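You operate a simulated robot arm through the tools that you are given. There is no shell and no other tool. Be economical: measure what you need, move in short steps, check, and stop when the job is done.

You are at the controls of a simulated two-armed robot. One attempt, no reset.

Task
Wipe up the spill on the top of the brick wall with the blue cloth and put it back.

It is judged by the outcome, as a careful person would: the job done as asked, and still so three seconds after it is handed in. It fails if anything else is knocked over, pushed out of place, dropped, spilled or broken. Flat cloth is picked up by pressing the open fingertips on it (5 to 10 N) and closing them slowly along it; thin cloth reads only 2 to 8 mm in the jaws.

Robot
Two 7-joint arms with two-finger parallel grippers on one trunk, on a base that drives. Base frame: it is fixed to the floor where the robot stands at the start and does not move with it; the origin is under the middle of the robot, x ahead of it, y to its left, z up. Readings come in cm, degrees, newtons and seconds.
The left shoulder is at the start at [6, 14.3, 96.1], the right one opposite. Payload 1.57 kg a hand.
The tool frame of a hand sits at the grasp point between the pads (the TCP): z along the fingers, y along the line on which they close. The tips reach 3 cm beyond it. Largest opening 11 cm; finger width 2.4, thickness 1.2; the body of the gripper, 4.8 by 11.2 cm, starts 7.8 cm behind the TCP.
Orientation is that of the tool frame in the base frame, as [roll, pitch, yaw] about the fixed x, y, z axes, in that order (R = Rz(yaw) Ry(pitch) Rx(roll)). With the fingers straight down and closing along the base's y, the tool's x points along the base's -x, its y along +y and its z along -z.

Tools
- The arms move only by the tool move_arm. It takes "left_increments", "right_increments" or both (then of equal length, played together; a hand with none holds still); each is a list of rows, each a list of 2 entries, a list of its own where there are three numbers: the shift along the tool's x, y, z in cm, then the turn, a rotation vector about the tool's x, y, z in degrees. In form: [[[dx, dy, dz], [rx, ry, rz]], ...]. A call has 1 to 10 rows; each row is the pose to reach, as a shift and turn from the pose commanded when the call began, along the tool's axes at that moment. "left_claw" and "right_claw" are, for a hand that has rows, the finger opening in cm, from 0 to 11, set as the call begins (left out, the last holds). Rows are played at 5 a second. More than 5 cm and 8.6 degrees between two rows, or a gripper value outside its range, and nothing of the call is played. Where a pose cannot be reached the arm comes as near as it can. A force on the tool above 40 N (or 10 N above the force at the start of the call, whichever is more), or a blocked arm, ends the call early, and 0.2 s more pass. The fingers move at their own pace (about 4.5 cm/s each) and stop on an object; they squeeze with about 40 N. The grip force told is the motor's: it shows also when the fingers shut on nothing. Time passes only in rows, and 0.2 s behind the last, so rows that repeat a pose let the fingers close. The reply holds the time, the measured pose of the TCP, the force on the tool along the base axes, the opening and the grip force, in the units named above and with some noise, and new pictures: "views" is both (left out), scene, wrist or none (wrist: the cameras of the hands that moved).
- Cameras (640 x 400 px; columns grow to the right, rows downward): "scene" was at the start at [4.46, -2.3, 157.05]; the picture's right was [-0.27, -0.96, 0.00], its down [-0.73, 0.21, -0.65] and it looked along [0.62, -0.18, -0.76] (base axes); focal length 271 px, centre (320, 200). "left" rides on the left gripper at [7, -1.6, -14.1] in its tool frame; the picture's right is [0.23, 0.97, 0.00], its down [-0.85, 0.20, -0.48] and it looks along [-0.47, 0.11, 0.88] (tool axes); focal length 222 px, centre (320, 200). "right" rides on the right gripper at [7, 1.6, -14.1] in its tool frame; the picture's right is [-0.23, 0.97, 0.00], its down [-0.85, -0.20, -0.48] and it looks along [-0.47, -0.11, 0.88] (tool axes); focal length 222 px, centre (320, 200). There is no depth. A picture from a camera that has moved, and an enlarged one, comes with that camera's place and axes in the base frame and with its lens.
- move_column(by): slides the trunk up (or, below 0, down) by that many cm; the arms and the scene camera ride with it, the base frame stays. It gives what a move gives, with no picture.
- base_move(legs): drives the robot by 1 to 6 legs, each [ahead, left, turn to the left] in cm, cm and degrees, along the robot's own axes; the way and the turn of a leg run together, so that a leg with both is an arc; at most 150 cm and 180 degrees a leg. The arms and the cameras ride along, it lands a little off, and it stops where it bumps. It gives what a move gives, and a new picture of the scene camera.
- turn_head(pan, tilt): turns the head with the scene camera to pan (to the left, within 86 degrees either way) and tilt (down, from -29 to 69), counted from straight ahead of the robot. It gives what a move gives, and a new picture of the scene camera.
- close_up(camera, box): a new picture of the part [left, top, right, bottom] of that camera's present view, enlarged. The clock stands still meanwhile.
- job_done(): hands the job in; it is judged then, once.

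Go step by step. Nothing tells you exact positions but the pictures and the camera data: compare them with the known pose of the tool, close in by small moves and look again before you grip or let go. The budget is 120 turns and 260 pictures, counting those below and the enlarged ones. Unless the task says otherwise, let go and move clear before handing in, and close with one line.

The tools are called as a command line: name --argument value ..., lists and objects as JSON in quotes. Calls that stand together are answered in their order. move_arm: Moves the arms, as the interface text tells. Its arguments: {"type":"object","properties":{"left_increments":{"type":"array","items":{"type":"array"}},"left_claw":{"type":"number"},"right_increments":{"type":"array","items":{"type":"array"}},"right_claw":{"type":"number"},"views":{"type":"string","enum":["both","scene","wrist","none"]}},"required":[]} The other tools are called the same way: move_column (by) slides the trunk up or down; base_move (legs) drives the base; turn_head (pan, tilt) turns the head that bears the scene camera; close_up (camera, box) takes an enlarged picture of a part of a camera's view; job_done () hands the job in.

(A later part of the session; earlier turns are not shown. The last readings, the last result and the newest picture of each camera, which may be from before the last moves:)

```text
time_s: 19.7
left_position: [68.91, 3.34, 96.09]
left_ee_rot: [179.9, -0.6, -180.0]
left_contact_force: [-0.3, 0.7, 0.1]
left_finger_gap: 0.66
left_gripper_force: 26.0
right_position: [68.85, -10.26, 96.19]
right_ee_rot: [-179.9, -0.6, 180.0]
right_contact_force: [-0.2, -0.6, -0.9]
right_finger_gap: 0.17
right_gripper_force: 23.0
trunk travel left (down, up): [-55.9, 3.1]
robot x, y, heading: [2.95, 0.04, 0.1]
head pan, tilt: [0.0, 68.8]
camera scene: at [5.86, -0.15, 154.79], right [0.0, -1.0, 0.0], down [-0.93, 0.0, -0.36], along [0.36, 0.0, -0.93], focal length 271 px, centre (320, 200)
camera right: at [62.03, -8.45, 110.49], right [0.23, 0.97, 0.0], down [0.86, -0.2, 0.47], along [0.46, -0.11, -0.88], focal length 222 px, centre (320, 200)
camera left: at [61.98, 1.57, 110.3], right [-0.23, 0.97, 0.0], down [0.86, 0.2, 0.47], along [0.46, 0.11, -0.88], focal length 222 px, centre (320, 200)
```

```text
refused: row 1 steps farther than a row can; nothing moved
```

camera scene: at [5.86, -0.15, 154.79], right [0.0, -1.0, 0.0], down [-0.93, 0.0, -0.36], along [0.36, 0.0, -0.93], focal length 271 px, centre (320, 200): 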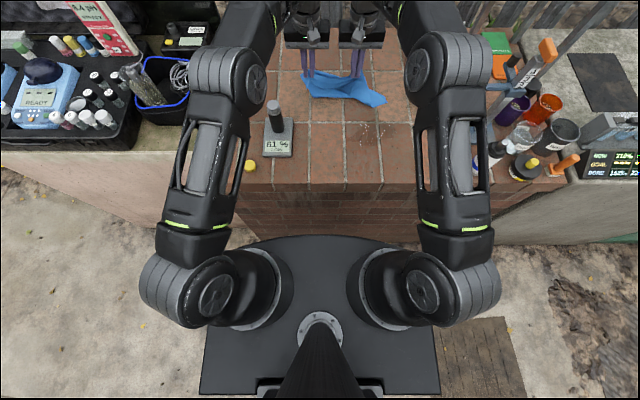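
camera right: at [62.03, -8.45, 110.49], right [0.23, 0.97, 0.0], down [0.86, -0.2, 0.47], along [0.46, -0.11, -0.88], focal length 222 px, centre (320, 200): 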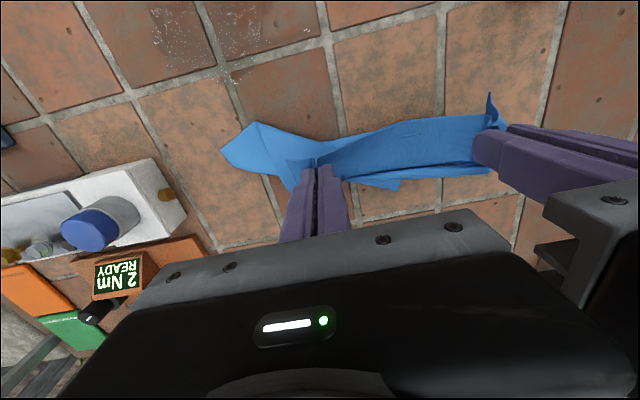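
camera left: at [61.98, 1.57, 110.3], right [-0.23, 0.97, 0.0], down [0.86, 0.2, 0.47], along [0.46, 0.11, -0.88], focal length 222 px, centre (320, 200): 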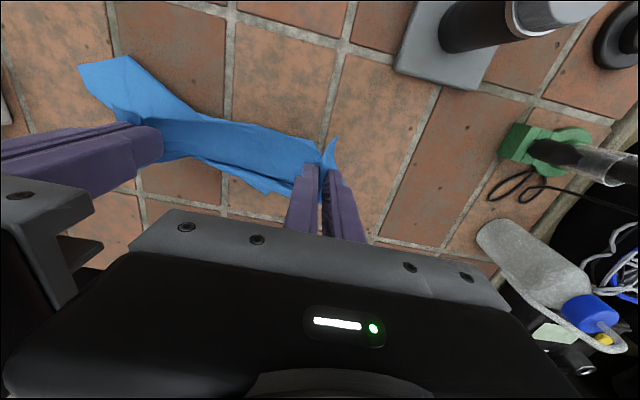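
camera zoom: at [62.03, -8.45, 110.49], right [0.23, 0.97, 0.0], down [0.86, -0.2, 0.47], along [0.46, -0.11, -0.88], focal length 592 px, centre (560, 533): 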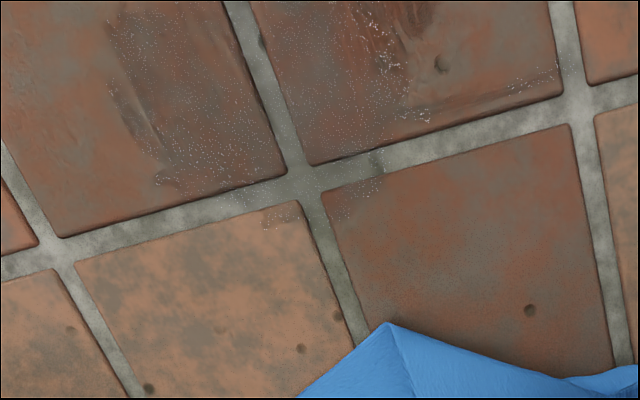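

move_arm --right_increments '[[[3, -3.5, 0], [0, 0, 0]], [[6, -7, 1.5], [0, 0, 0]], [[8.4, -10.5, 3.5], [0, 0, 0]], [[8.4, -13.5, 6.5], [0, 0, 0]], [[8.4, -13.5, 8.1], [0, 0, 0]], [[8.4, -10.2, 8.1], [0, 0, 0]], [[8.4, -6.9, 8.1], [0, 0, 0]], [[8.4, -3.6, 8.1], [0, 0, 0]], [[8.4, -0.8, 8.1], [0, 0, 0]]]' --left_increments '[[[3, -3.7, 0], [0, 0, 0]], [[6, -7.4, 1.5], [0, 0, 0]], [[8.4, -11.1, 3.5], [0, 0, 0]], [[8.4, -14.3, 6.4], [0, 0, 0]], [[8.4, -14.3, 7.9], [0, 0, 0]], [[8.4, -11, 7.9], [0, 0, 0]], [[8.4, -7.7, 7.9], [0, 0, 0]], [[8.4, -4.4, 7.9], [0, 0, 0]], [[8.4, -1.6, 7.9], [0, 0, 0]]]' --views "wrist"

```text
time_s: 21.7
left_position: [60.39, 1.82, 88.48]
left_ee_rot: [-179.9, -0.3, -179.9]
left_contact_force: [0.1, -0.7, -1.1]
left_finger_gap: 0.66
left_gripper_force: 26.1
right_position: [60.11, -11.1, 88.22]
right_ee_rot: [-179.9, -0.3, 180.0]
right_contact_force: [-0.2, -0.2, 1.4]
right_finger_gap: 0.15
right_gripper_force: 23.2
trunk travel left (down, up): [-55.9, 3.1]
robot x, y, heading: [2.7, 0.16, 0.2]
head pan, tilt: [0.0, 68.8]
camera right: at [53.32, -9.23, 102.52], right [0.23, 0.97, 0.0], down [0.86, -0.2, 0.47], along [0.46, -0.11, -0.88], focal length 222 px, centre (320, 200)
camera left: at [53.42, 0.12, 102.63], right [-0.23, 0.97, 0.0], down [0.86, 0.2, 0.47], along [0.46, 0.11, -0.88], focal length 222 px, centre (320, 200)
```

right: 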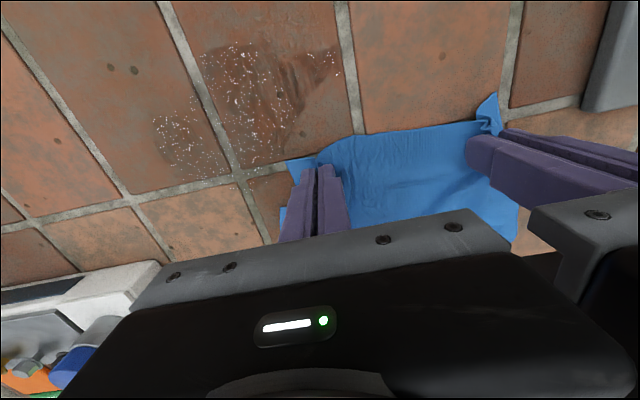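
left: 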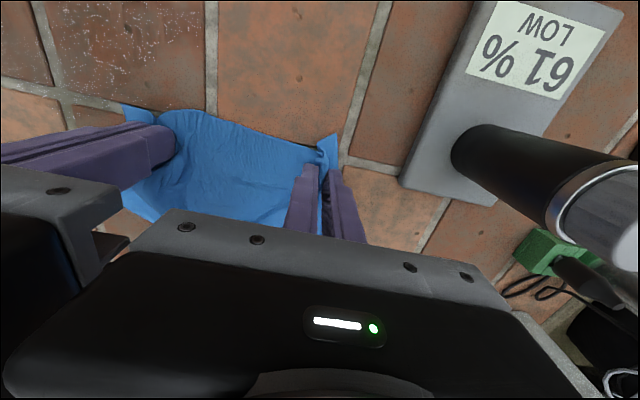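

That pass was too light (1.4 N). I'll press about 0.25 cm deeper and run back and forth across the patch (x 58 → 54).

move_arm --right_increments '[[[2, 0, 0.25], [0, 0, 0]], [[2, -4, 0.25], [0, 0, 0]], [[2, -8, 0.25], [0, 0, 0]], [[2, -12, 0.25], [0, 0, 0]], [[3.7, -12, 0.25], [0, 0, 0]], [[3.7, -8, 0.25], [0, 0, 0]], [[3.7, -4, 0.25], [0, 0, 0]], [[3.7, 0, 0.25], [0, 0, 0]], [[5.4, 0, 0.25], [0, 0, 0]], [[5.4, -4, 0.25], [0, 0, 0]]]' --left_increments '[[[2, 0, 0], [0, 0, 0]], [[2, -4, 0], [0, 0, 0]], [[2, -8, 0], [0, 0, 0]], [[2, -12, 0], [0, 0, 0]], [[3.7, -12, 0], [0, 0, 0]], [[3.7, -8, 0], [0, 0, 0]], [[3.7, -4, 0], [0, 0, 0]], [[3.7, 0, 0], [0, 0, 0]], [[5.4, 0, 0], [0, 0, 0]], [[5.4, -4, 0], [0, 0, 0]]]' --views "wrist"

```text
time_s: 23.9
left_position: [54.98, -2.36, 88.58]
left_ee_rot: [179.9, -0.2, -180.0]
left_contact_force: [0.3, -0.8, 0.4]
left_finger_gap: 0.64
left_gripper_force: 26.4
right_position: [54.77, -14.95, 88.14]
right_ee_rot: [179.9, -0.2, -179.9]
right_contact_force: [2.5, 3.0, 16.3]
right_finger_gap: 0.15
right_gripper_force: 23.7
trunk travel left (down, up): [-55.9, 3.1]
robot x, y, heading: [3.18, 0.36, 0.1]
head pan, tilt: [0.0, 68.8]
camera right: at [47.86, -13.22, 102.44], right [0.23, 0.97, 0.0], down [0.86, -0.2, 0.48], along [0.46, -0.11, -0.88], focal length 222 px, centre (320, 200)
camera left: at [47.95, -4.0, 102.77], right [-0.23, 0.97, 0.0], down [0.86, 0.2, 0.47], along [0.46, 0.11, -0.88], focal length 222 px, centre (320, 200)
```

right: 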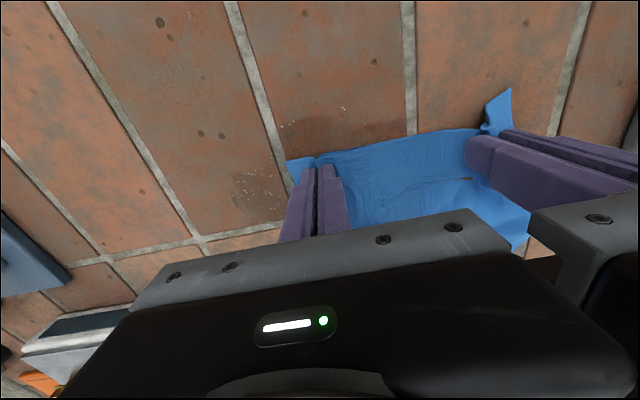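
left: 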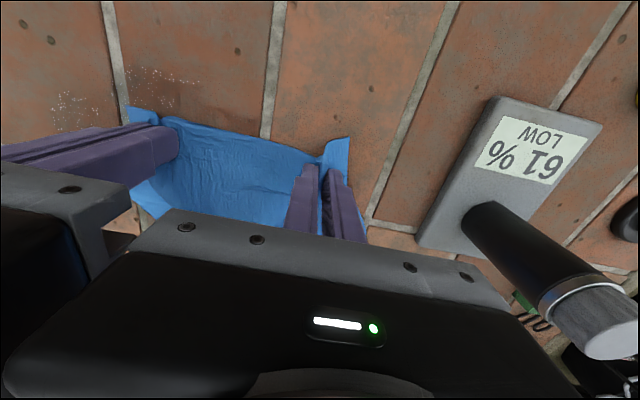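

Pressing at ~16 N cleans very well. I'll continue these strokes on the nearer strip (x 55 → 50).

move_arm --right_increments '[[[0, -4, 0], [0, 0, 0]], [[0, -8, 0], [0, 0, 0]], [[1.6, -8, 0], [0, 0, 0]], [[1.6, -4, 0], [0, 0, 0]], [[1.6, 0, 0], [0, 0, 0]], [[1.6, 4, 0], [0, 0, 0]], [[3.2, 4, 0], [0, 0, 0]], [[3.2, 0, 0], [0, 0, 0]], [[3.2, -4, 0], [0, 0, 0]], [[3.2, -8, 0], [0, 0, 0]]]' --left_increments '[[[0, -4, 0], [0, 0, 0]], [[0, -8, 0], [0, 0, 0]], [[1.6, -8, 0], [0, 0, 0]], [[1.6, -4, 0], [0, 0, 0]], [[1.6, 0, 0], [0, 0, 0]], [[1.6, 4, 0], [0, 0, 0]], [[3.2, 4, 0], [0, 0, 0]], [[3.2, 0, 0], [0, 0, 0]], [[3.2, -4, 0], [0, 0, 0]], [[3.2, -8, 0], [0, 0, 0]]]' --views "wrist"

```text
time_s: 26.1
left_position: [51.79, -10.26, 88.74]
left_ee_rot: [179.9, -0.3, -179.9]
left_contact_force: [0.3, -0.1, 0.4]
left_finger_gap: 0.65
left_gripper_force: 26.2
right_position: [51.35, -23.14, 88.12]
right_ee_rot: [179.9, -0.3, -179.9]
right_contact_force: [0.4, 6.0, 24.7]
right_finger_gap: 0.18
right_gripper_force: 23.4
trunk travel left (down, up): [-55.9, 3.1]
robot x, y, heading: [3.02, -0.34, -0.0]
head pan, tilt: [0.0, 68.8]
camera right: at [44.57, -21.4, 102.44], right [0.23, 0.97, 0.0], down [0.86, -0.2, 0.47], along [0.46, -0.11, -0.88], focal length 222 px, centre (320, 200)
camera left: at [44.72, -12.06, 102.81], right [-0.23, 0.97, 0.0], down [0.86, 0.2, 0.47], along [0.46, 0.11, -0.88], focal length 222 px, centre (320, 200)
```

right: 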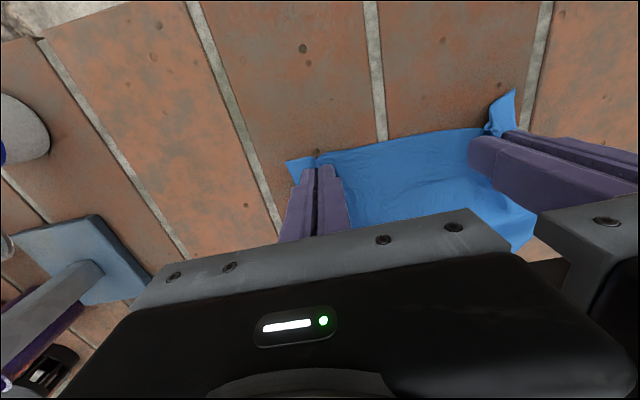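
left: 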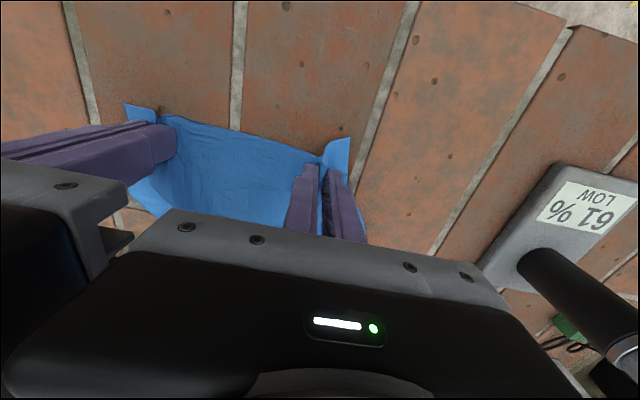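

Clean so far. One more stroke at the nearest strip, then lift and move forward to inspect.

move_arm --right_increments '[[[1.3, 0, 0.05], [0, 0, 0]], [[1.3, 4, 0.05], [0, 0, 0]], [[1.3, 8, 0.05], [0, 0, 0]], [[1.3, 12, 0.05], [0, 0, 0]], [[1.3, 12, -4], [0, 0, 0]], [[-3, 12, -6], [0, 0, 0]], [[-7.5, 12, -7], [0, 0, 0]], [[-12, 12, -8], [0, 0, 0]], [[-16.5, 13, -8], [0, 0, 0]]]' --left_increments '[[[1.3, 0, 0], [0, 0, 0]], [[1.3, 4, 0], [0, 0, 0]], [[1.3, 8, 0], [0, 0, 0]], [[1.3, 12, 0], [0, 0, 0]], [[1.3, 12, -4], [0, 0, 0]], [[-3, 12, -6], [0, 0, 0]], [[-7.5, 12, -7], [0, 0, 0]], [[-12, 12, -8], [0, 0, 0]], [[-16.5, 13, -8], [0, 0, 0]]]' --views "wrist"

close_up --camera "scene" --box '[340, 105, 400, 145]'

```text
time_s: 26.6
left_position: [50.52, -8.86, 88.58]
left_ee_rot: [180.0, -0.3, -179.8]
left_contact_force: [-0.1, 0.4, -1.1]
left_finger_gap: 0.61
left_gripper_force: 26.5
right_position: [50.47, -21.95, 87.99]
right_ee_rot: [-179.6, -0.3, 179.6]
right_contact_force: [-5.4, 0.6, 16.6]
right_finger_gap: 0.14
right_gripper_force: 23.2
trunk travel left (down, up): [-55.9, 3.1]
robot x, y, heading: [3.09, 0.02, -0.2]
head pan, tilt: [0.0, 68.8]
stopped in row 2 (right hand): the force on the tool passed its limit (the readings are from after the stop); the commanded pose is now the measured one
camera right: at [43.57, -20.03, 102.44], right [0.23, 0.97, -0.01], down [0.86, -0.2, 0.48], along [0.46, -0.12, -0.88], focal length 222 px, centre (320, 200)
camera left: at [43.56, -10.39, 102.75], right [-0.23, 0.97, 0.0], down [0.86, 0.2, 0.47], along [0.46, 0.11, -0.88], focal length 222 px, centre (320, 200)
```

right: 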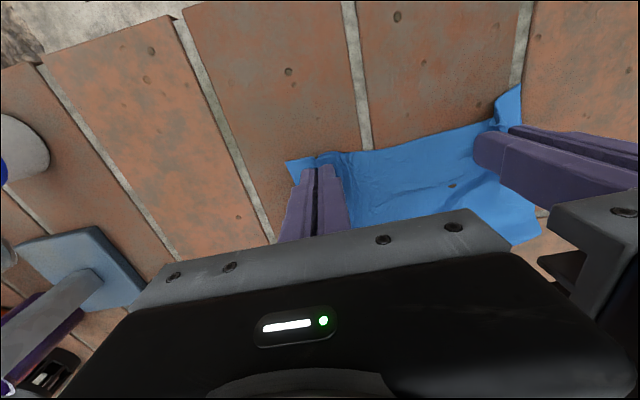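
left: 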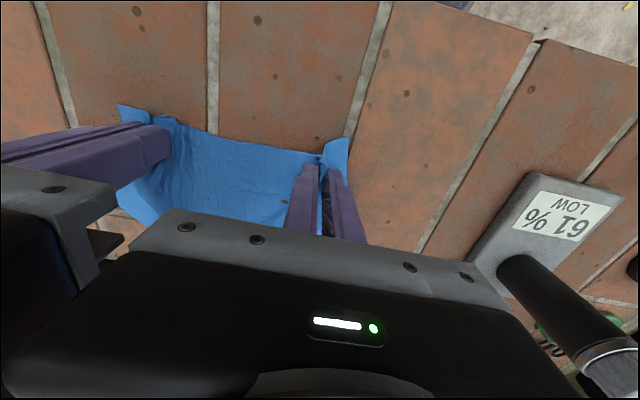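

```text
10.00 times, centred on (370, 125) of scene
camera zoom: at [5.59, 0.01, 154.77], right [0.0, -1.0, 0.0], down [-0.93, 0.0, -0.36], along [0.36, 0.0, -0.93], focal length 2714 px, centre (-180, 950)
```

zoom: 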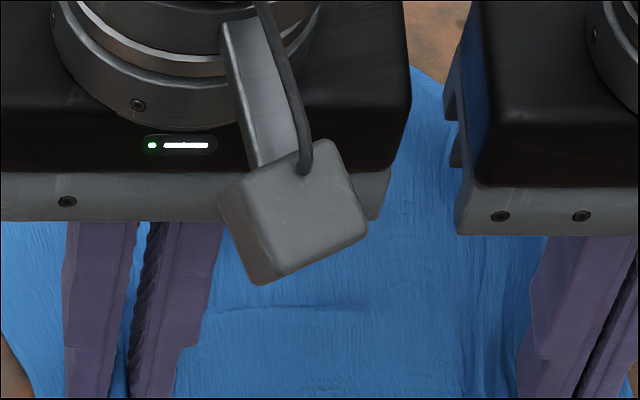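

The force limit stopped that stroke. I'll ease off slightly, finish it, then lift and inspect.

move_arm --right_increments '[[[0, 0, -0.25], [0, 0, 0]], [[0, 3.7, -0.1], [0, 0, 0]], [[0, 7.4, -0.1], [0, 0, 0]], [[0, 11, -0.1], [0, 0, 0]], [[0, 11, -4], [0, 0, 0]], [[-4, 11, -6], [0, 0, 0]], [[-8.5, 11, -7], [0, 0, 0]], [[-13, 11, -8], [0, 0, 0]], [[-17.5, 12, -8], [0, 0, 0]]]' --left_increments '[[[0, 0, 0], [0, 0, 0]], [[0, 3.7, 0], [0, 0, 0]], [[0, 7.4, 0], [0, 0, 0]], [[0, 11, 0], [0, 0, 0]], [[0, 11, -4], [0, 0, 0]], [[-4, 11, -6], [0, 0, 0]], [[-8.5, 11, -7], [0, 0, 0]], [[-13, 11, -8], [0, 0, 0]], [[-17.5, 12, -8], [0, 0, 0]]]' --views "wrist"

close_up --camera "scene" --box '[340, 105, 400, 145]'

```text
time_s: 28.6
left_position: [68.1, 3.25, 96.22]
left_ee_rot: [179.9, -0.6, -179.9]
left_contact_force: [0.8, -0.7, 0.5]
left_finger_gap: 0.66
left_gripper_force: 26.4
right_position: [68.24, -10.09, 95.63]
right_ee_rot: [-179.6, -0.7, 179.8]
right_contact_force: [-0.4, 0.0, 0.7]
right_finger_gap: 0.19
right_gripper_force: 23.6
trunk travel left (down, up): [-55.9, 3.1]
robot x, y, heading: [2.97, -0.2, -0.2]
head pan, tilt: [0.0, 68.8]
camera right: at [61.42, -8.11, 110.0], right [0.23, 0.97, -0.01], down [0.86, -0.2, 0.47], along [0.46, -0.12, -0.88], focal length 222 px, centre (320, 200)
camera left: at [61.16, 1.42, 110.49], right [-0.23, 0.97, 0.0], down [0.86, 0.2, 0.47], along [0.46, 0.11, -0.88], focal length 222 px, centre (320, 200)
```

right: 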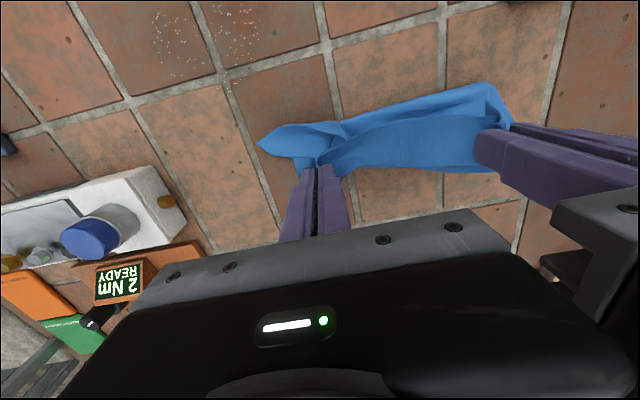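
left: 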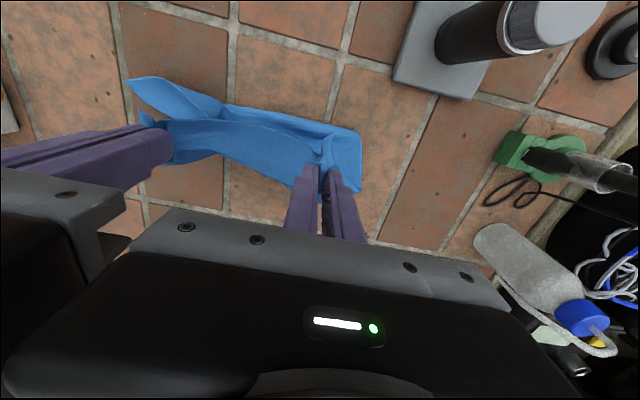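

```text
10.00 times, centred on (370, 125) of scene
camera zoom: at [5.93, -0.15, 154.79], right [0.0, -1.0, 0.0], down [-0.93, 0.0, -0.36], along [0.36, 0.0, -0.93], focal length 2714 px, centre (-180, 950)
```

zoom: 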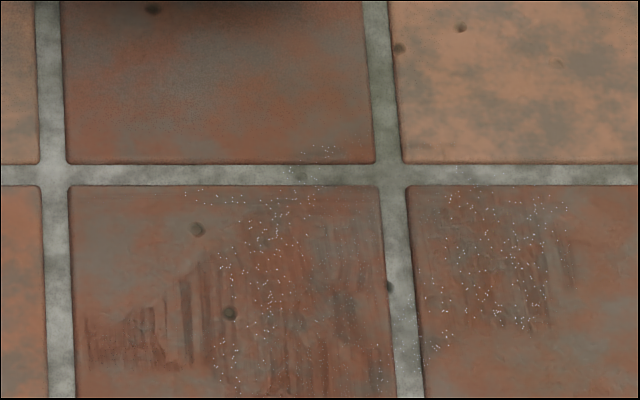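

Comparing views, the patch is fainter but specks remain: each pass removes a share. I'll do further full coverage with tight spacing at around 15 N, both hands pressing.

move_arm --right_increments '[[[3, -3.5, 0], [0, 0, 0]], [[6, -7, 1.5], [0, 0, 0]], [[8.2, -10.5, 3.5], [0, 0, 0]], [[8.2, -13.4, 6.5], [0, 0, 0]], [[8.2, -13.4, 7.75], [0, 0, 0]], [[8.2, -9.2, 7.75], [0, 0, 0]], [[8.2, -5, 7.75], [0, 0, 0]], [[8.2, -0.9, 7.75], [0, 0, 0]], [[9.7, -0.9, 7.75], [0, 0, 0]], [[9.7, -5.1, 7.75], [0, 0, 0]]]' --left_increments '[[[3, -3.5, 0], [0, 0, 0]], [[6, -7, 1.5], [0, 0, 0]], [[8.2, -10.5, 3.8], [0, 0, 0]], [[8.2, -13.4, 6.9], [0, 0, 0]], [[8.2, -13.4, 8.2], [0, 0, 0]], [[8.2, -9.2, 8.2], [0, 0, 0]], [[8.2, -5, 8.2], [0, 0, 0]], [[8.2, -0.9, 8.2], [0, 0, 0]], [[9.7, -0.9, 8.2], [0, 0, 0]], [[9.7, -5.1, 8.2], [0, 0, 0]]]' --views "none"

```text
time_s: 30.8
left_position: [58.5, -1.96, 88.4]
left_ee_rot: [179.9, -0.3, -179.8]
left_contact_force: [-0.7, 0.8, 0.2]
left_finger_gap: 0.65
left_gripper_force: 25.9
right_position: [58.32, -15.2, 88.18]
right_ee_rot: [-179.7, -0.4, 179.7]
right_contact_force: [0.4, 0.2, 4.6]
right_finger_gap: 0.17
right_gripper_force: 23.7
trunk travel left (down, up): [-55.9, 3.1]
robot x, y, heading: [2.87, 0.04, 0.4]
head pan, tilt: [0.0, 68.8]
```

move_arm --right_increments '[[[0, -4.2, 0.25], [0, 0, 0]], [[0, -8.4, 0.25], [0, 0, 0]], [[1.4, -8.4, 0.25], [0, 0, 0]], [[1.4, -4.2, 0.25], [0, 0, 0]], [[1.4, 0, 0.25], [0, 0, 0]], [[1.4, 4.2, 0.25], [0, 0, 0]], [[2.8, 4.2, 0.25], [0, 0, 0]], [[2.8, 0, 0.25], [0, 0, 0]], [[2.8, -4.2, 0.25], [0, 0, 0]], [[2.8, -8.4, 0.25], [0, 0, 0]]]' --left_increments '[[[0, -4.2, 0.4], [0, 0, 0]], [[0, -8.4, 0.4], [0, 0, 0]], [[1.4, -8.4, 0.4], [0, 0, 0]], [[1.4, -4.2, 0.4], [0, 0, 0]], [[1.4, 0, 0.4], [0, 0, 0]], [[1.4, 4.2, 0.4], [0, 0, 0]], [[2.8, 4.2, 0.4], [0, 0, 0]], [[2.8, 0, 0.4], [0, 0, 0]], [[2.8, -4.2, 0.4], [0, 0, 0]], [[2.8, -8.4, 0.4], [0, 0, 0]]]' --views "none"

move_arm --right_increments '[[[1.4, 0, 0], [0, 0, 0]], [[1.4, 4.2, 0], [0, 0, 0]], [[1.4, 8.4, 0], [0, 0, 0]], [[1.4, 12.6, 0], [0, 0, 0]], [[2.8, 12.6, 0], [0, 0, 0]], [[2.8, 8.4, 0], [0, 0, 0]], [[2.8, 4.2, 0], [0, 0, 0]], [[2.8, 0, 0], [0, 0, 0]], [[4.2, 0, -0.1], [0, 0, 0]], [[4.2, 4.2, -0.1], [0, 0, 0]]]' --left_increments '[[[1.4, 0, 0], [0, 0, 0]], [[1.4, 4.2, 0], [0, 0, 0]], [[1.4, 8.4, 0], [0, 0, 0]], [[1.4, 12.6, 0], [0, 0, 0]], [[2.8, 12.6, 0], [0, 0, 0]], [[2.8, 8.4, 0], [0, 0, 0]], [[2.8, 4.2, 0], [0, 0, 0]], [[2.8, 0, 0], [0, 0, 0]], [[4.2, 0, 0], [0, 0, 0]], [[4.2, 4.2, 0], [0, 0, 0]]]' --views "none"

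```text
time_s: 33.0
left_position: [55.54, -10.32, 88.21]
left_ee_rot: [179.9, -0.2, -179.9]
left_contact_force: [0.2, 2.0, 18.7]
left_finger_gap: 0.66
left_gripper_force: 26.2
right_position: [55.26, -23.63, 88.16]
right_ee_rot: [-179.5, -0.3, 179.8]
right_contact_force: [1.0, 1.8, 12.4]
right_finger_gap: 0.18
right_gripper_force: 23.5
trunk travel left (down, up): [-55.9, 3.1]
robot x, y, heading: [2.97, 0.19, -0.1]
head pan, tilt: [0.0, 68.8]
```

```text
time_s: 35.2
left_position: [51.08, -6.22, 88.2]
left_ee_rot: [-179.8, -0.3, 180.0]
left_contact_force: [-1.1, -2.3, 21.1]
left_finger_gap: 0.66
left_gripper_force: 25.7
right_position: [50.92, -19.41, 88.14]
right_ee_rot: [-179.5, -0.5, 179.5]
right_contact_force: [-1.6, -3.3, 24.4]
right_finger_gap: 0.18
right_gripper_force: 23.6
trunk travel left (down, up): [-55.9, 3.1]
robot x, y, heading: [3.03, 0.04, -0.1]
head pan, tilt: [0.0, 68.8]
```

Forces are good (12–24 N). I'll continue with a second coverage going back outward.

move_arm --right_increments '[[[0, 4.2, -0.05], [0, 0, 0]], [[0, 8.4, -0.05], [0, 0, 0]], [[-1.4, 8.4, 0], [0, 0, 0]], [[-1.4, 4.2, 0], [0, 0, 0]], [[-1.4, 0, 0], [0, 0, 0]], [[-1.4, -4.2, 0], [0, 0, 0]], [[-2.6, -4.2, 0.05], [0, 0, 0]], [[-2.6, 0, 0.05], [0, 0, 0]], [[-2.6, 4.2, 0.05], [0, 0, 0]], [[-2.6, 8.4, 0.05], [0, 0, 0]]]' --left_increments '[[[0, 4.2, 0], [0, 0, 0]], [[0, 8.4, 0], [0, 0, 0]], [[-1.4, 8.4, 0], [0, 0, 0]], [[-1.4, 4.2, 0], [0, 0, 0]], [[-1.4, 0, 0], [0, 0, 0]], [[-1.4, -4.2, 0], [0, 0, 0]], [[-2.6, -4.2, 0], [0, 0, 0]], [[-2.6, 0, 0], [0, 0, 0]], [[-2.6, 4.2, 0], [0, 0, 0]], [[-2.6, 8.4, 0], [0, 0, 0]]]' --views "none"

move_arm --right_increments '[[[-1.3, 0, 0.05], [0, 0, 0]], [[-1.3, -4.2, 0.05], [0, 0, 0]], [[-1.3, -8.4, 0.05], [0, 0, 0]], [[-1.3, -12.6, 0.05], [0, 0, 0]], [[-2.6, -12.6, 0.1], [0, 0, 0]], [[-2.6, -8.4, 0.1], [0, 0, 0]], [[-2.6, -4.2, 0.1], [0, 0, 0]], [[-2.6, 0, 0.1], [0, 0, 0]], [[-4, 0, 0.1], [0, 0, 0]], [[-4, -4.2, 0.1], [0, 0, 0]]]' --left_increments '[[[-1.3, 0, 0], [0, 0, 0]], [[-1.3, -4.2, 0], [0, 0, 0]], [[-1.3, -8.4, 0], [0, 0, 0]], [[-1.3, -12.6, 0], [0, 0, 0]], [[-2.6, -12.6, 0], [0, 0, 0]], [[-2.6, -8.4, 0], [0, 0, 0]], [[-2.6, -4.2, 0], [0, 0, 0]], [[-2.6, 0, 0], [0, 0, 0]], [[-4, 0, 0], [0, 0, 0]], [[-4, -4.2, 0], [0, 0, 0]]]' --views "none"

move_arm --right_increments '[[[0, -4.2, 0], [0, 0, 0]], [[0, -8, 0], [0, 0, 0]], [[-1.4, -8, 0], [0, 0, 0]], [[-1.4, -4, 0], [0, 0, 0]], [[-1.4, 0, 0], [0, 0, 0]], [[-1.4, 3.5, 0], [0, 0, 0]], [[-1.4, 3.5, -4], [0, 0, 0]], [[-5, 3.5, -7], [0, 0, 0]], [[-9.5, 4, -8], [0, 0, 0]], [[-11, 5, -8], [0, 0, 0]]]' --left_increments '[[[0, -4.2, 0], [0, 0, 0]], [[0, -8, 0], [0, 0, 0]], [[-1.4, -8, 0], [0, 0, 0]], [[-1.4, -4, 0], [0, 0, 0]], [[-1.4, 0, 0], [0, 0, 0]], [[-1.4, 3.5, 0], [0, 0, 0]], [[-1.4, 3.5, -4], [0, 0, 0]], [[-5, 3.5, -7], [0, 0, 0]], [[-9.5, 4, -8], [0, 0, 0]], [[-11, 5, -8], [0, 0, 0]]]' --views "wrist"

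close_up --camera "scene" --box '[340, 105, 400, 145]'

```text
time_s: 37.4
left_position: [53.83, 2.45, 88.1]
left_ee_rot: [-180.0, -0.3, -180.0]
left_contact_force: [0.2, 0.3, 14.1]
left_finger_gap: 0.66
left_gripper_force: 26.8
right_position: [53.8, -10.92, 88.22]
right_ee_rot: [-179.8, -0.2, 179.7]
right_contact_force: [0.2, -1.1, 14.7]
right_finger_gap: 0.17
right_gripper_force: 24.0
trunk travel left (down, up): [-55.9, 3.1]
robot x, y, heading: [2.73, 0.04, -0.2]
head pan, tilt: [0.0, 68.8]
```

```text
time_s: 39.6
left_position: [57.64, -1.8, 88.25]
left_ee_rot: [179.9, 0.0, -179.7]
left_contact_force: [0.2, 1.2, 12.8]
left_finger_gap: 0.66
left_gripper_force: 26.1
right_position: [57.97, -14.92, 88.22]
right_ee_rot: [-179.8, 0.2, 179.9]
right_contact_force: [1.3, 6.3, 35.9]
right_finger_gap: 0.18
right_gripper_force: 23.5
trunk travel left (down, up): [-55.9, 3.1]
robot x, y, heading: [3.02, -0.09, -0.1]
head pan, tilt: [0.0, 68.8]
```

```text
time_s: 41.8
left_position: [68.85, 3.18, 95.78]
left_ee_rot: [180.0, -0.3, -179.9]
left_contact_force: [0.4, 1.0, 0.0]
left_finger_gap: 0.66
left_gripper_force: 26.2
right_position: [68.97, -10.14, 95.78]
right_ee_rot: [-179.7, -0.3, 179.6]
right_contact_force: [-0.4, 1.0, -0.5]
right_finger_gap: 0.15
right_gripper_force: 23.2
trunk travel left (down, up): [-55.9, 3.1]
robot x, y, heading: [3.1, 0.03, -0.3]
head pan, tilt: [0.0, 68.8]
camera right: at [62.18, -8.25, 110.06], right [0.23, 0.97, -0.01], down [0.86, -0.2, 0.47], along [0.46, -0.12, -0.88], focal length 222 px, centre (320, 200)
camera left: at [61.94, 1.5, 109.97], right [-0.23, 0.97, 0.0], down [0.86, 0.2, 0.47], along [0.46, 0.11, -0.88], focal length 222 px, centre (320, 200)
```

right: 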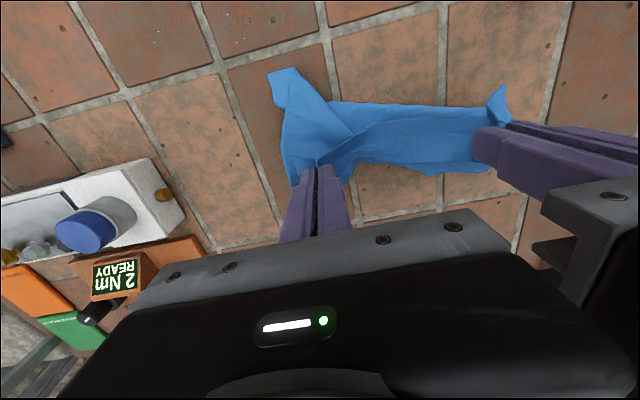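
left: 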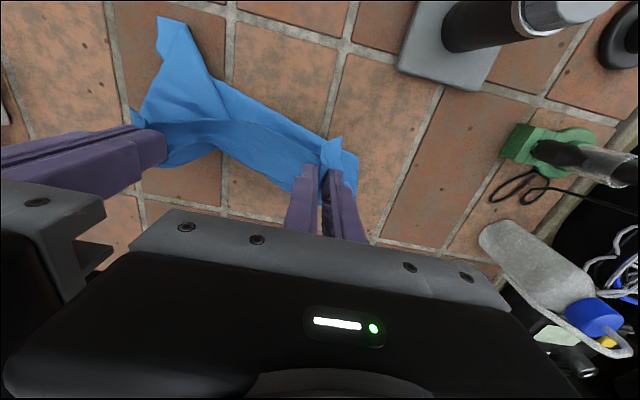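

```text
10.00 times, centred on (370, 125) of scene
camera zoom: at [5.69, -0.14, 154.8], right [0.0, -1.0, 0.0], down [-0.93, 0.0, -0.36], along [0.36, 0.0, -0.93], focal length 2714 px, centre (-180, 950)
```

zoom: 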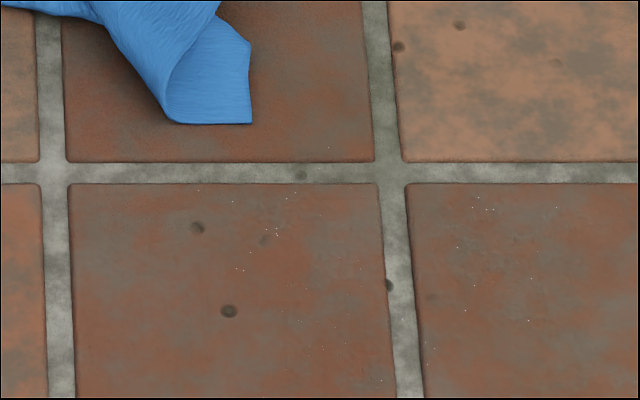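

Nearly clean: only about twenty tiny specks left. One more full coverage should finish it.

move_arm --right_increments '[[[3, -3.5, 0], [0, 0, 0]], [[6, -7, 1.5], [0, 0, 0]], [[9, -10.5, 3.5], [0, 0, 0]], [[9.2, -13.4, 6.5], [0, 0, 0]], [[9.2, -13.4, 7.9], [0, 0, 0]], [[9.2, -9.2, 7.9], [0, 0, 0]], [[9.2, -5, 7.9], [0, 0, 0]], [[9.2, -0.9, 7.9], [0, 0, 0]], [[10.5, -0.9, 7.9], [0, 0, 0]], [[10.5, -5.1, 7.9], [0, 0, 0]]]' --left_increments '[[[3, -3.5, 0], [0, 0, 0]], [[6, -7, 1.5], [0, 0, 0]], [[9, -10.5, 3.5], [0, 0, 0]], [[9.2, -13.4, 6.5], [0, 0, 0]], [[9.2, -13.4, 7.9], [0, 0, 0]], [[9.2, -9.2, 7.9], [0, 0, 0]], [[9.2, -5, 7.9], [0, 0, 0]], [[9.2, -0.9, 7.9], [0, 0, 0]], [[10.5, -0.9, 7.9], [0, 0, 0]], [[10.5, -5.1, 7.9], [0, 0, 0]]]' --views "none"

move_arm --right_increments '[[[0, -4.2, 0], [0, 0, 0]], [[0, -8.4, 0], [0, 0, 0]], [[1.4, -8.4, 0], [0, 0, 0]], [[1.4, -4.2, 0], [0, 0, 0]], [[1.4, 0, 0], [0, 0, 0]], [[1.4, 4.2, 0], [0, 0, 0]], [[2.8, 4.2, 0], [0, 0, 0]], [[2.8, 0, 0], [0, 0, 0]], [[2.8, -4.2, 0], [0, 0, 0]], [[2.8, -8.4, 0], [0, 0, 0]]]' --left_increments '[[[0, -4.2, 0], [0, 0, 0]], [[0, -8.4, 0], [0, 0, 0]], [[1.4, -8.4, 0], [0, 0, 0]], [[1.4, -4.2, 0], [0, 0, 0]], [[1.4, 0, 0], [0, 0, 0]], [[1.4, 4.2, 0], [0, 0, 0]], [[2.8, 4.2, 0], [0, 0, 0]], [[2.8, 0, 0], [0, 0, 0]], [[2.8, -4.2, 0], [0, 0, 0]], [[2.8, -8.4, 0], [0, 0, 0]]]' --views "none"

move_arm --right_increments '[[[1.4, 0, 0], [0, 0, 0]], [[1.4, 4.2, 0], [0, 0, 0]], [[1.4, 8.4, 0], [0, 0, 0]], [[1.4, 12.6, 0], [0, 0, 0]], [[2.8, 12.6, 0], [0, 0, 0]], [[2.8, 8.4, 0], [0, 0, 0]], [[2.8, 4.2, 0], [0, 0, 0]], [[2.8, 0, 0], [0, 0, 0]], [[4.2, 0, -0.1], [0, 0, 0]], [[4.2, 4.2, -0.1], [0, 0, 0]]]' --left_increments '[[[1.4, 0, 0], [0, 0, 0]], [[1.4, 4.2, 0], [0, 0, 0]], [[1.4, 8.4, 0], [0, 0, 0]], [[1.4, 12.6, 0], [0, 0, 0]], [[2.8, 12.6, 0], [0, 0, 0]], [[2.8, 8.4, 0], [0, 0, 0]], [[2.8, 4.2, 0], [0, 0, 0]], [[2.8, 0, 0], [0, 0, 0]], [[4.2, 0, 0], [0, 0, 0]], [[4.2, 4.2, 0], [0, 0, 0]]]' --views "none"

```text
refused: row 3 steps farther than a row can; nothing moved
```

```text
time_s: 44.0
left_position: [66.21, -5.31, 95.79]
left_ee_rot: [179.9, -0.4, -180.0]
left_contact_force: [-0.3, 0.4, -0.2]
left_finger_gap: 0.71
left_gripper_force: 26.2
left hand out of reach, approached as far as the arm can: row 1, 2, 3
right_position: [65.96, -18.76, 95.77]
right_ee_rot: [-179.6, -0.3, 179.8]
right_contact_force: [0.4, 0.3, -0.8]
right_finger_gap: 0.15
right_gripper_force: 23.5
trunk travel left (down, up): [-55.9, 3.1]
robot x, y, heading: [3.0, -0.32, 0.1]
head pan, tilt: [0.0, 68.8]
```

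```text
time_s: 46.2
left_position: [62.14, -0.94, 95.85]
left_ee_rot: [179.9, -0.4, -179.9]
left_contact_force: [0.4, 0.8, 0.4]
left_finger_gap: 0.66
left_gripper_force: 25.4
right_position: [61.98, -14.3, 95.89]
right_ee_rot: [-179.5, -0.4, 179.7]
right_contact_force: [-0.3, -0.1, -0.3]
right_finger_gap: 0.15
right_gripper_force: 23.4
trunk travel left (down, up): [-55.9, 3.1]
robot x, y, heading: [2.97, -0.05, 0.2]
head pan, tilt: [0.0, 68.8]
```

The first call was refused, so those strokes ran harmlessly in the air. I'll redo the coverage from here.

move_arm --right_increments '[[[1, -3, 2], [0, 0, 0]], [[2, -6, 4], [0, 0, 0]], [[2.4, -8.7, 6.5], [0, 0, 0]], [[2.4, -8.7, 8.05], [0, 0, 0]], [[2.4, -4.5, 8.05], [0, 0, 0]], [[2.4, -0.3, 8.05], [0, 0, 0]], [[2.4, 3.6, 8.05], [0, 0, 0]], [[3.7, 3.6, 8.05], [0, 0, 0]], [[3.7, -0.4, 8.05], [0, 0, 0]]]' --left_increments '[[[1, -3, 2], [0, 0, 0]], [[2, -6, 4], [0, 0, 0]], [[2.4, -8.7, 6.5], [0, 0, 0]], [[2.4, -8.7, 7.95], [0, 0, 0]], [[2.4, -4.5, 7.95], [0, 0, 0]], [[2.4, -0.3, 7.95], [0, 0, 0]], [[2.4, 3.6, 7.95], [0, 0, 0]], [[3.7, 3.6, 7.95], [0, 0, 0]], [[3.7, -0.4, 7.95], [0, 0, 0]]]' --views "none"

```text
time_s: 48.2
left_position: [58.01, -1.35, 88.25]
left_ee_rot: [-180.0, -0.2, -179.7]
left_contact_force: [0.0, -0.2, 6.7]
left_finger_gap: 0.68
left_gripper_force: 26.1
right_position: [58.14, -14.5, 88.35]
right_ee_rot: [-179.9, 0.1, 179.8]
right_contact_force: [1.2, 8.4, 36.3]
right_finger_gap: 0.14
right_gripper_force: 22.9
trunk travel left (down, up): [-55.9, 3.1]
robot x, y, heading: [3.27, -0.07, 0.2]
head pan, tilt: [0.0, 68.8]
```

move_arm --right_increments '[[[0, -4.2, -0.25], [0, 0, 0]], [[0, -8.4, -0.25], [0, 0, 0]], [[1.4, -8.4, -0.25], [0, 0, 0]], [[1.4, -4.2, -0.25], [0, 0, 0]], [[1.4, 0, -0.25], [0, 0, 0]], [[1.4, 4.2, -0.25], [0, 0, 0]], [[2.8, 4.2, -0.25], [0, 0, 0]], [[2.8, 0, -0.25], [0, 0, 0]], [[2.8, -4.2, -0.25], [0, 0, 0]], [[2.8, -8.4, -0.25], [0, 0, 0]]]' --left_increments '[[[0, -4.2, 0.1], [0, 0, 0]], [[0, -8.4, 0.1], [0, 0, 0]], [[1.4, -8.4, 0.1], [0, 0, 0]], [[1.4, -4.2, 0.1], [0, 0, 0]], [[1.4, 0, 0.1], [0, 0, 0]], [[1.4, 4.2, 0.1], [0, 0, 0]], [[2.8, 4.2, 0.1], [0, 0, 0]], [[2.8, 0, 0.1], [0, 0, 0]], [[2.8, -4.2, 0.1], [0, 0, 0]], [[2.8, -8.4, 0.1], [0, 0, 0]]]' --views "none"

```text
time_s: 49.9
left_position: [55.77, 2.2, 88.21]
left_ee_rot: [179.7, 0.1, -179.7]
left_contact_force: [-2.4, -1.8, 13.1]
left_finger_gap: 0.67
left_gripper_force: 26.5
right_position: [55.36, -11.14, 88.2]
right_ee_rot: [-179.6, -0.3, 180.0]
right_contact_force: [-0.7, -1.3, 2.5]
right_finger_gap: 0.17
right_gripper_force: 23.4
trunk travel left (down, up): [-55.9, 3.1]
robot x, y, heading: [2.92, -0.44, 0.2]
head pan, tilt: [0.0, 68.8]
stopped in row 8 (left hand): the force on the tool passed its limit (the readings are from after the stop); the commanded pose is now the measured one
```

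The left hand hit its limit; it no longer needs to press much there. I'll ease it and continue with the right pressing.

move_arm --right_increments '[[[0, 0, 0.2], [0, 0, 0]], [[0, -4.1, 0.2], [0, 0, 0]], [[0, -8.2, 0.2], [0, 0, 0]], [[0, -12.3, 0.2], [0, 0, 0]], [[1.4, -12.3, 0.2], [0, 0, 0]], [[1.4, -8.2, 0.2], [0, 0, 0]], [[1.4, -4.1, 0.2], [0, 0, 0]], [[1.4, 0, 0.2], [0, 0, 0]], [[2.8, 0, 0.2], [0, 0, 0]], [[2.8, -4.1, 0.2], [0, 0, 0]]]' --left_increments '[[[0, 0, -0.4], [0, 0, 0]], [[0, -4.1, -0.2], [0, 0, 0]], [[0, -8.2, 0], [0, 0, 0]], [[0, -12.3, 0.1], [0, 0, 0]], [[1.4, -12.3, 0.1], [0, 0, 0]], [[1.4, -8.2, 0], [0, 0, 0]], [[1.4, -4.1, -0.2], [0, 0, 0]], [[1.4, 0, -0.3], [0, 0, 0]], [[2.8, 0, -0.3], [0, 0, 0]], [[2.8, -4.1, -0.2], [0, 0, 0]]]' --views "none"

move_arm --right_increments '[[[0, -4.1, 0], [0, 0, 0]], [[0, -8.2, 0], [0, 0, 0]], [[1.4, -8.2, 0], [0, 0, 0]], [[1.4, -4.1, 0], [0, 0, 0]], [[1.4, 0, 0], [0, 0, 0]], [[1.4, 4.1, 0], [0, 0, 0]], [[1.4, 4.1, -4], [0, 0, 0]], [[-3, 4.1, -6], [0, 0, 0]], [[-7.5, 4.1, -7], [0, 0, 0]], [[-12, 4.1, -8], [0, 0, 0]]]' --left_increments '[[[0, -4.1, 0.2], [0, 0, 0]], [[0, -8.2, 0.3], [0, 0, 0]], [[1.4, -8.2, 0.3], [0, 0, 0]], [[1.4, -4.1, 0.1], [0, 0, 0]], [[1.4, 0, 0], [0, 0, 0]], [[1.4, 4.1, 0], [0, 0, 0]], [[1.4, 4.1, -4], [0, 0, 0]], [[-3, 4.1, -6], [0, 0, 0]], [[-7.5, 4.1, -7], [0, 0, 0]], [[-12, 4.1, -8], [0, 0, 0]]]' --views "wrist"

close_up --camera "scene" --box '[340, 105, 400, 145]'

```text
time_s: 52.1
left_position: [52.92, -1.87, 88.11]
left_ee_rot: [179.6, 0.1, -179.6]
left_contact_force: [0.4, 1.4, 15.1]
left_finger_gap: 0.64
left_gripper_force: 26.2
right_position: [52.61, -15.37, 88.23]
right_ee_rot: [-179.7, -0.3, 179.9]
right_contact_force: [0.6, 0.1, 5.6]
right_finger_gap: 0.17
right_gripper_force: 23.5
trunk travel left (down, up): [-55.9, 3.1]
robot x, y, heading: [3.08, 0.18, 0.1]
head pan, tilt: [0.0, 68.8]
```

```text
time_s: 54.3
left_position: [65.22, 2.29, 96.03]
left_ee_rot: [179.7, -0.3, -179.5]
left_contact_force: [0.4, 0.3, -0.4]
left_finger_gap: 0.69
left_gripper_force: 26.6
right_position: [64.7, -11.07, 95.74]
right_ee_rot: [-179.7, -0.6, -180.0]
right_contact_force: [-0.2, 0.3, -0.6]
right_finger_gap: 0.16
right_gripper_force: 23.7
trunk travel left (down, up): [-55.9, 3.1]
robot x, y, heading: [3.37, 0.15, -0.0]
head pan, tilt: [0.0, 68.8]
camera right: at [58.05, -9.11, 110.06], right [0.23, 0.97, -0.01], down [0.86, -0.2, 0.47], along [0.46, -0.11, -0.88], focal length 222 px, centre (320, 200)
camera left: at [58.19, 0.64, 110.24], right [-0.23, 0.97, 0.01], down [0.86, 0.2, 0.48], along [0.46, 0.12, -0.88], focal length 222 px, centre (320, 200)
```

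right: 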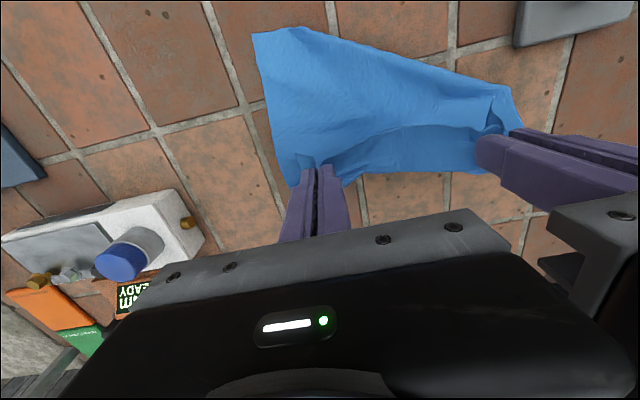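
left: 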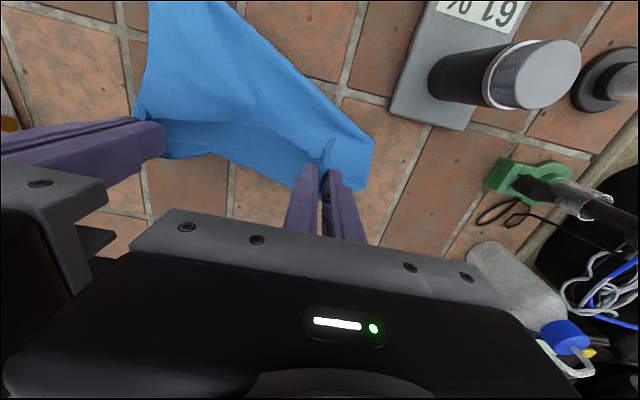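

```text
10.00 times, centred on (370, 125) of scene
camera zoom: at [5.98, -0.17, 154.78], right [0.0, -1.0, 0.0], down [-0.93, 0.0, -0.36], along [0.36, 0.0, -0.93], focal length 2714 px, centre (-180, 950)
```

zoom: 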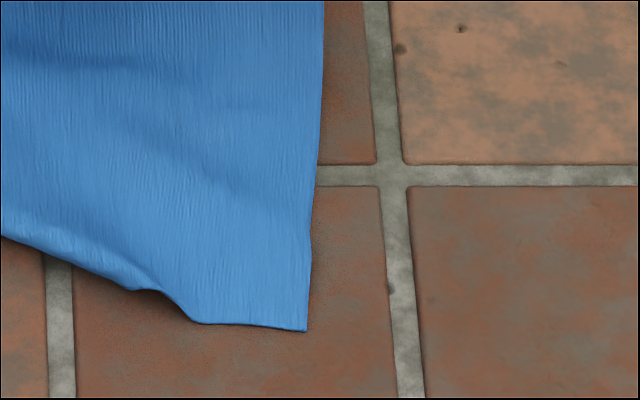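

The right part of the patch looks clean and the cloth is opening out below the hands. Now I'll raise the cloth so it hangs free, tilting the hands forward to gain reach, and spreading them to their original spacing.

move_arm --right_increments '[[[-0.5, 0.4, -2.5], [0, -6, 0]], [[-1, 0.8, -5], [0, -12, 0]], [[-1.5, 1.2, -7.5], [0, -18, 0]], [[-2, 1.7, -10], [0, -24, 0]], [[-3, 2.1, -12.5], [0, -31, 0]], [[-4, 2.5, -15], [0, -38, 0]], [[-5, 3, -17], [0, -45, 0]], [[-6.5, 3.4, -18], [0, -52, 0]], [[-8, 3.4, -18], [0, -59, 0]]]' --left_increments '[[[-0.5, 0.6, -2.5], [0, -6, 0]], [[-1, 1.2, -5], [0, -12, 0]], [[-1.5, 1.8, -7.5], [0, -18, 0]], [[-2, 2.5, -10], [0, -24, 0]], [[-3, 3.2, -12.5], [0, -31, 0]], [[-4, 3.9, -15], [0, -38, 0]], [[-5, 4.6, -17], [0, -45, 0]], [[-6.5, 5.2, -18], [0, -52, 0]], [[-8, 5.4, -18], [0, -59, 0]]]'

```text
time_s: 56.3
left_position: [72.99, 7.7, 114.14]
left_ee_rot: [179.4, 59.0, 179.8]
left_contact_force: [-0.4, 0.6, -0.3]
left_finger_gap: 0.66
left_gripper_force: 26.2
right_position: [72.82, -7.68, 113.97]
right_ee_rot: [-179.4, 58.7, -179.6]
right_contact_force: [-0.1, -0.1, -0.2]
right_finger_gap: 0.17
right_gripper_force: 23.7
trunk travel left (down, up): [-55.9, 3.1]
robot x, y, heading: [2.74, -0.14, -0.3]
head pan, tilt: [0.0, 68.8]
camera scene: at [5.66, -0.2, 154.8], right [0.0, -1.0, 0.0], down [-0.93, 0.0, -0.36], along [0.36, 0.0, -0.93], focal length 271 px, centre (320, 200)
camera right: at [57.12, -5.85, 115.43], right [0.12, 0.97, 0.19], down [0.03, -0.19, 0.98], along [0.99, -0.11, -0.06], focal length 222 px, centre (320, 200)
camera left: at [57.21, 5.93, 115.54], right [-0.12, 0.97, -0.19], down [0.03, 0.19, 0.98], along [0.99, 0.11, -0.05], focal length 222 px, centre (320, 200)
```

scene: 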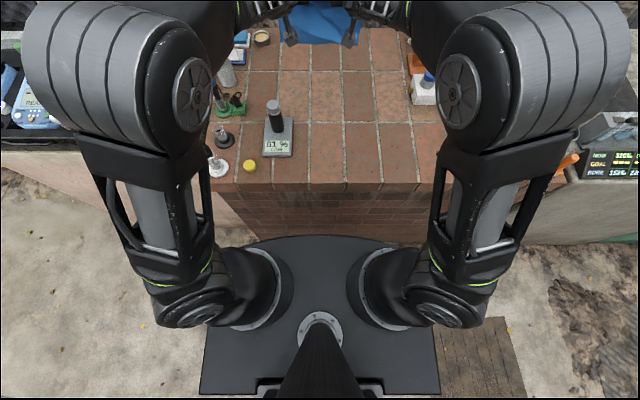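
right: 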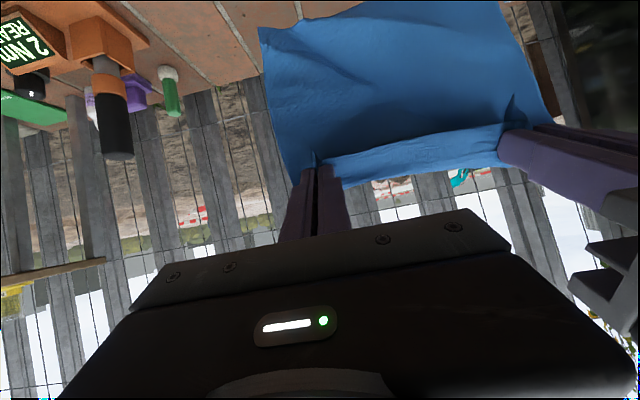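
left: 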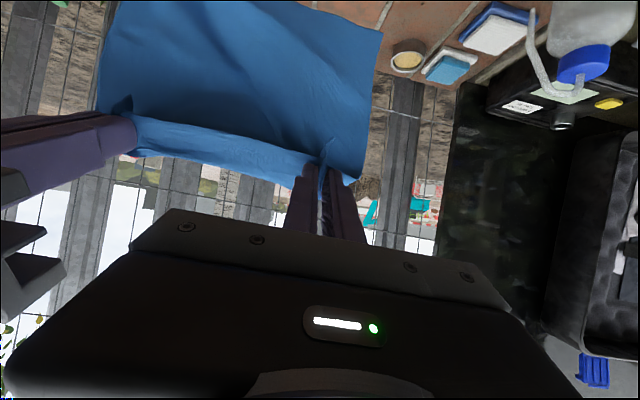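

The cloth hangs as a flat sheet. I'll check the spill area now that it is unobstructed.

close_up --camera "scene" --box '[320, 90, 416, 150]'

turn_head --pan 0 --tilt 45

```text
6.67 times, centred on (368, 120) of scene
camera zoom: at [5.66, -0.2, 154.8], right [0.0, -1.0, 0.0], down [-0.93, 0.0, -0.36], along [0.36, 0.0, -0.93], focal length 1810 px, centre (0, 733)
```

zoom: 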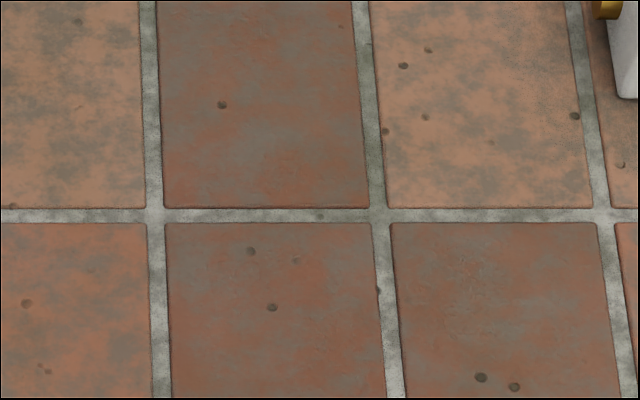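

```text
time_s: 57.2
left_position: [73.0, 7.69, 114.18]
left_ee_rot: [179.4, 59.0, 179.9]
left_contact_force: [0.7, -1.7, 0.2]
left_finger_gap: 0.65
left_gripper_force: 26.4
right_position: [72.74, -7.66, 113.84]
right_ee_rot: [-179.5, 58.6, -179.6]
right_contact_force: [-0.4, 0.5, 0.1]
right_finger_gap: 0.14
right_gripper_force: 23.3
trunk travel left (down, up): [-55.9, 3.1]
robot x, y, heading: [2.99, 0.54, 0.0]
head pan, tilt: [0.0, 45.0]
camera scene: at [8.2, -0.19, 157.67], right [0.0, -1.0, 0.0], down [-0.71, 0.0, -0.71], along [0.71, 0.0, -0.71], focal length 271 px, centre (320, 200)
```

scene: 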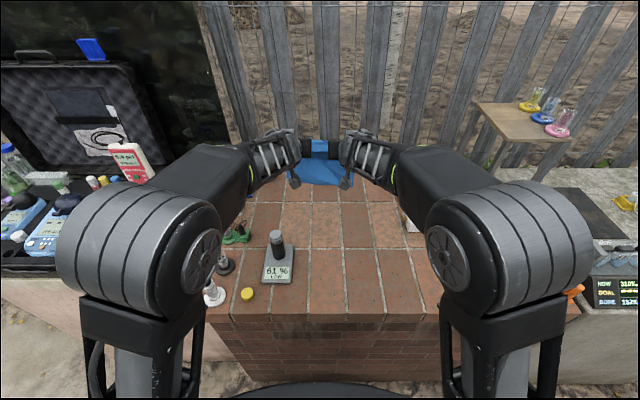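

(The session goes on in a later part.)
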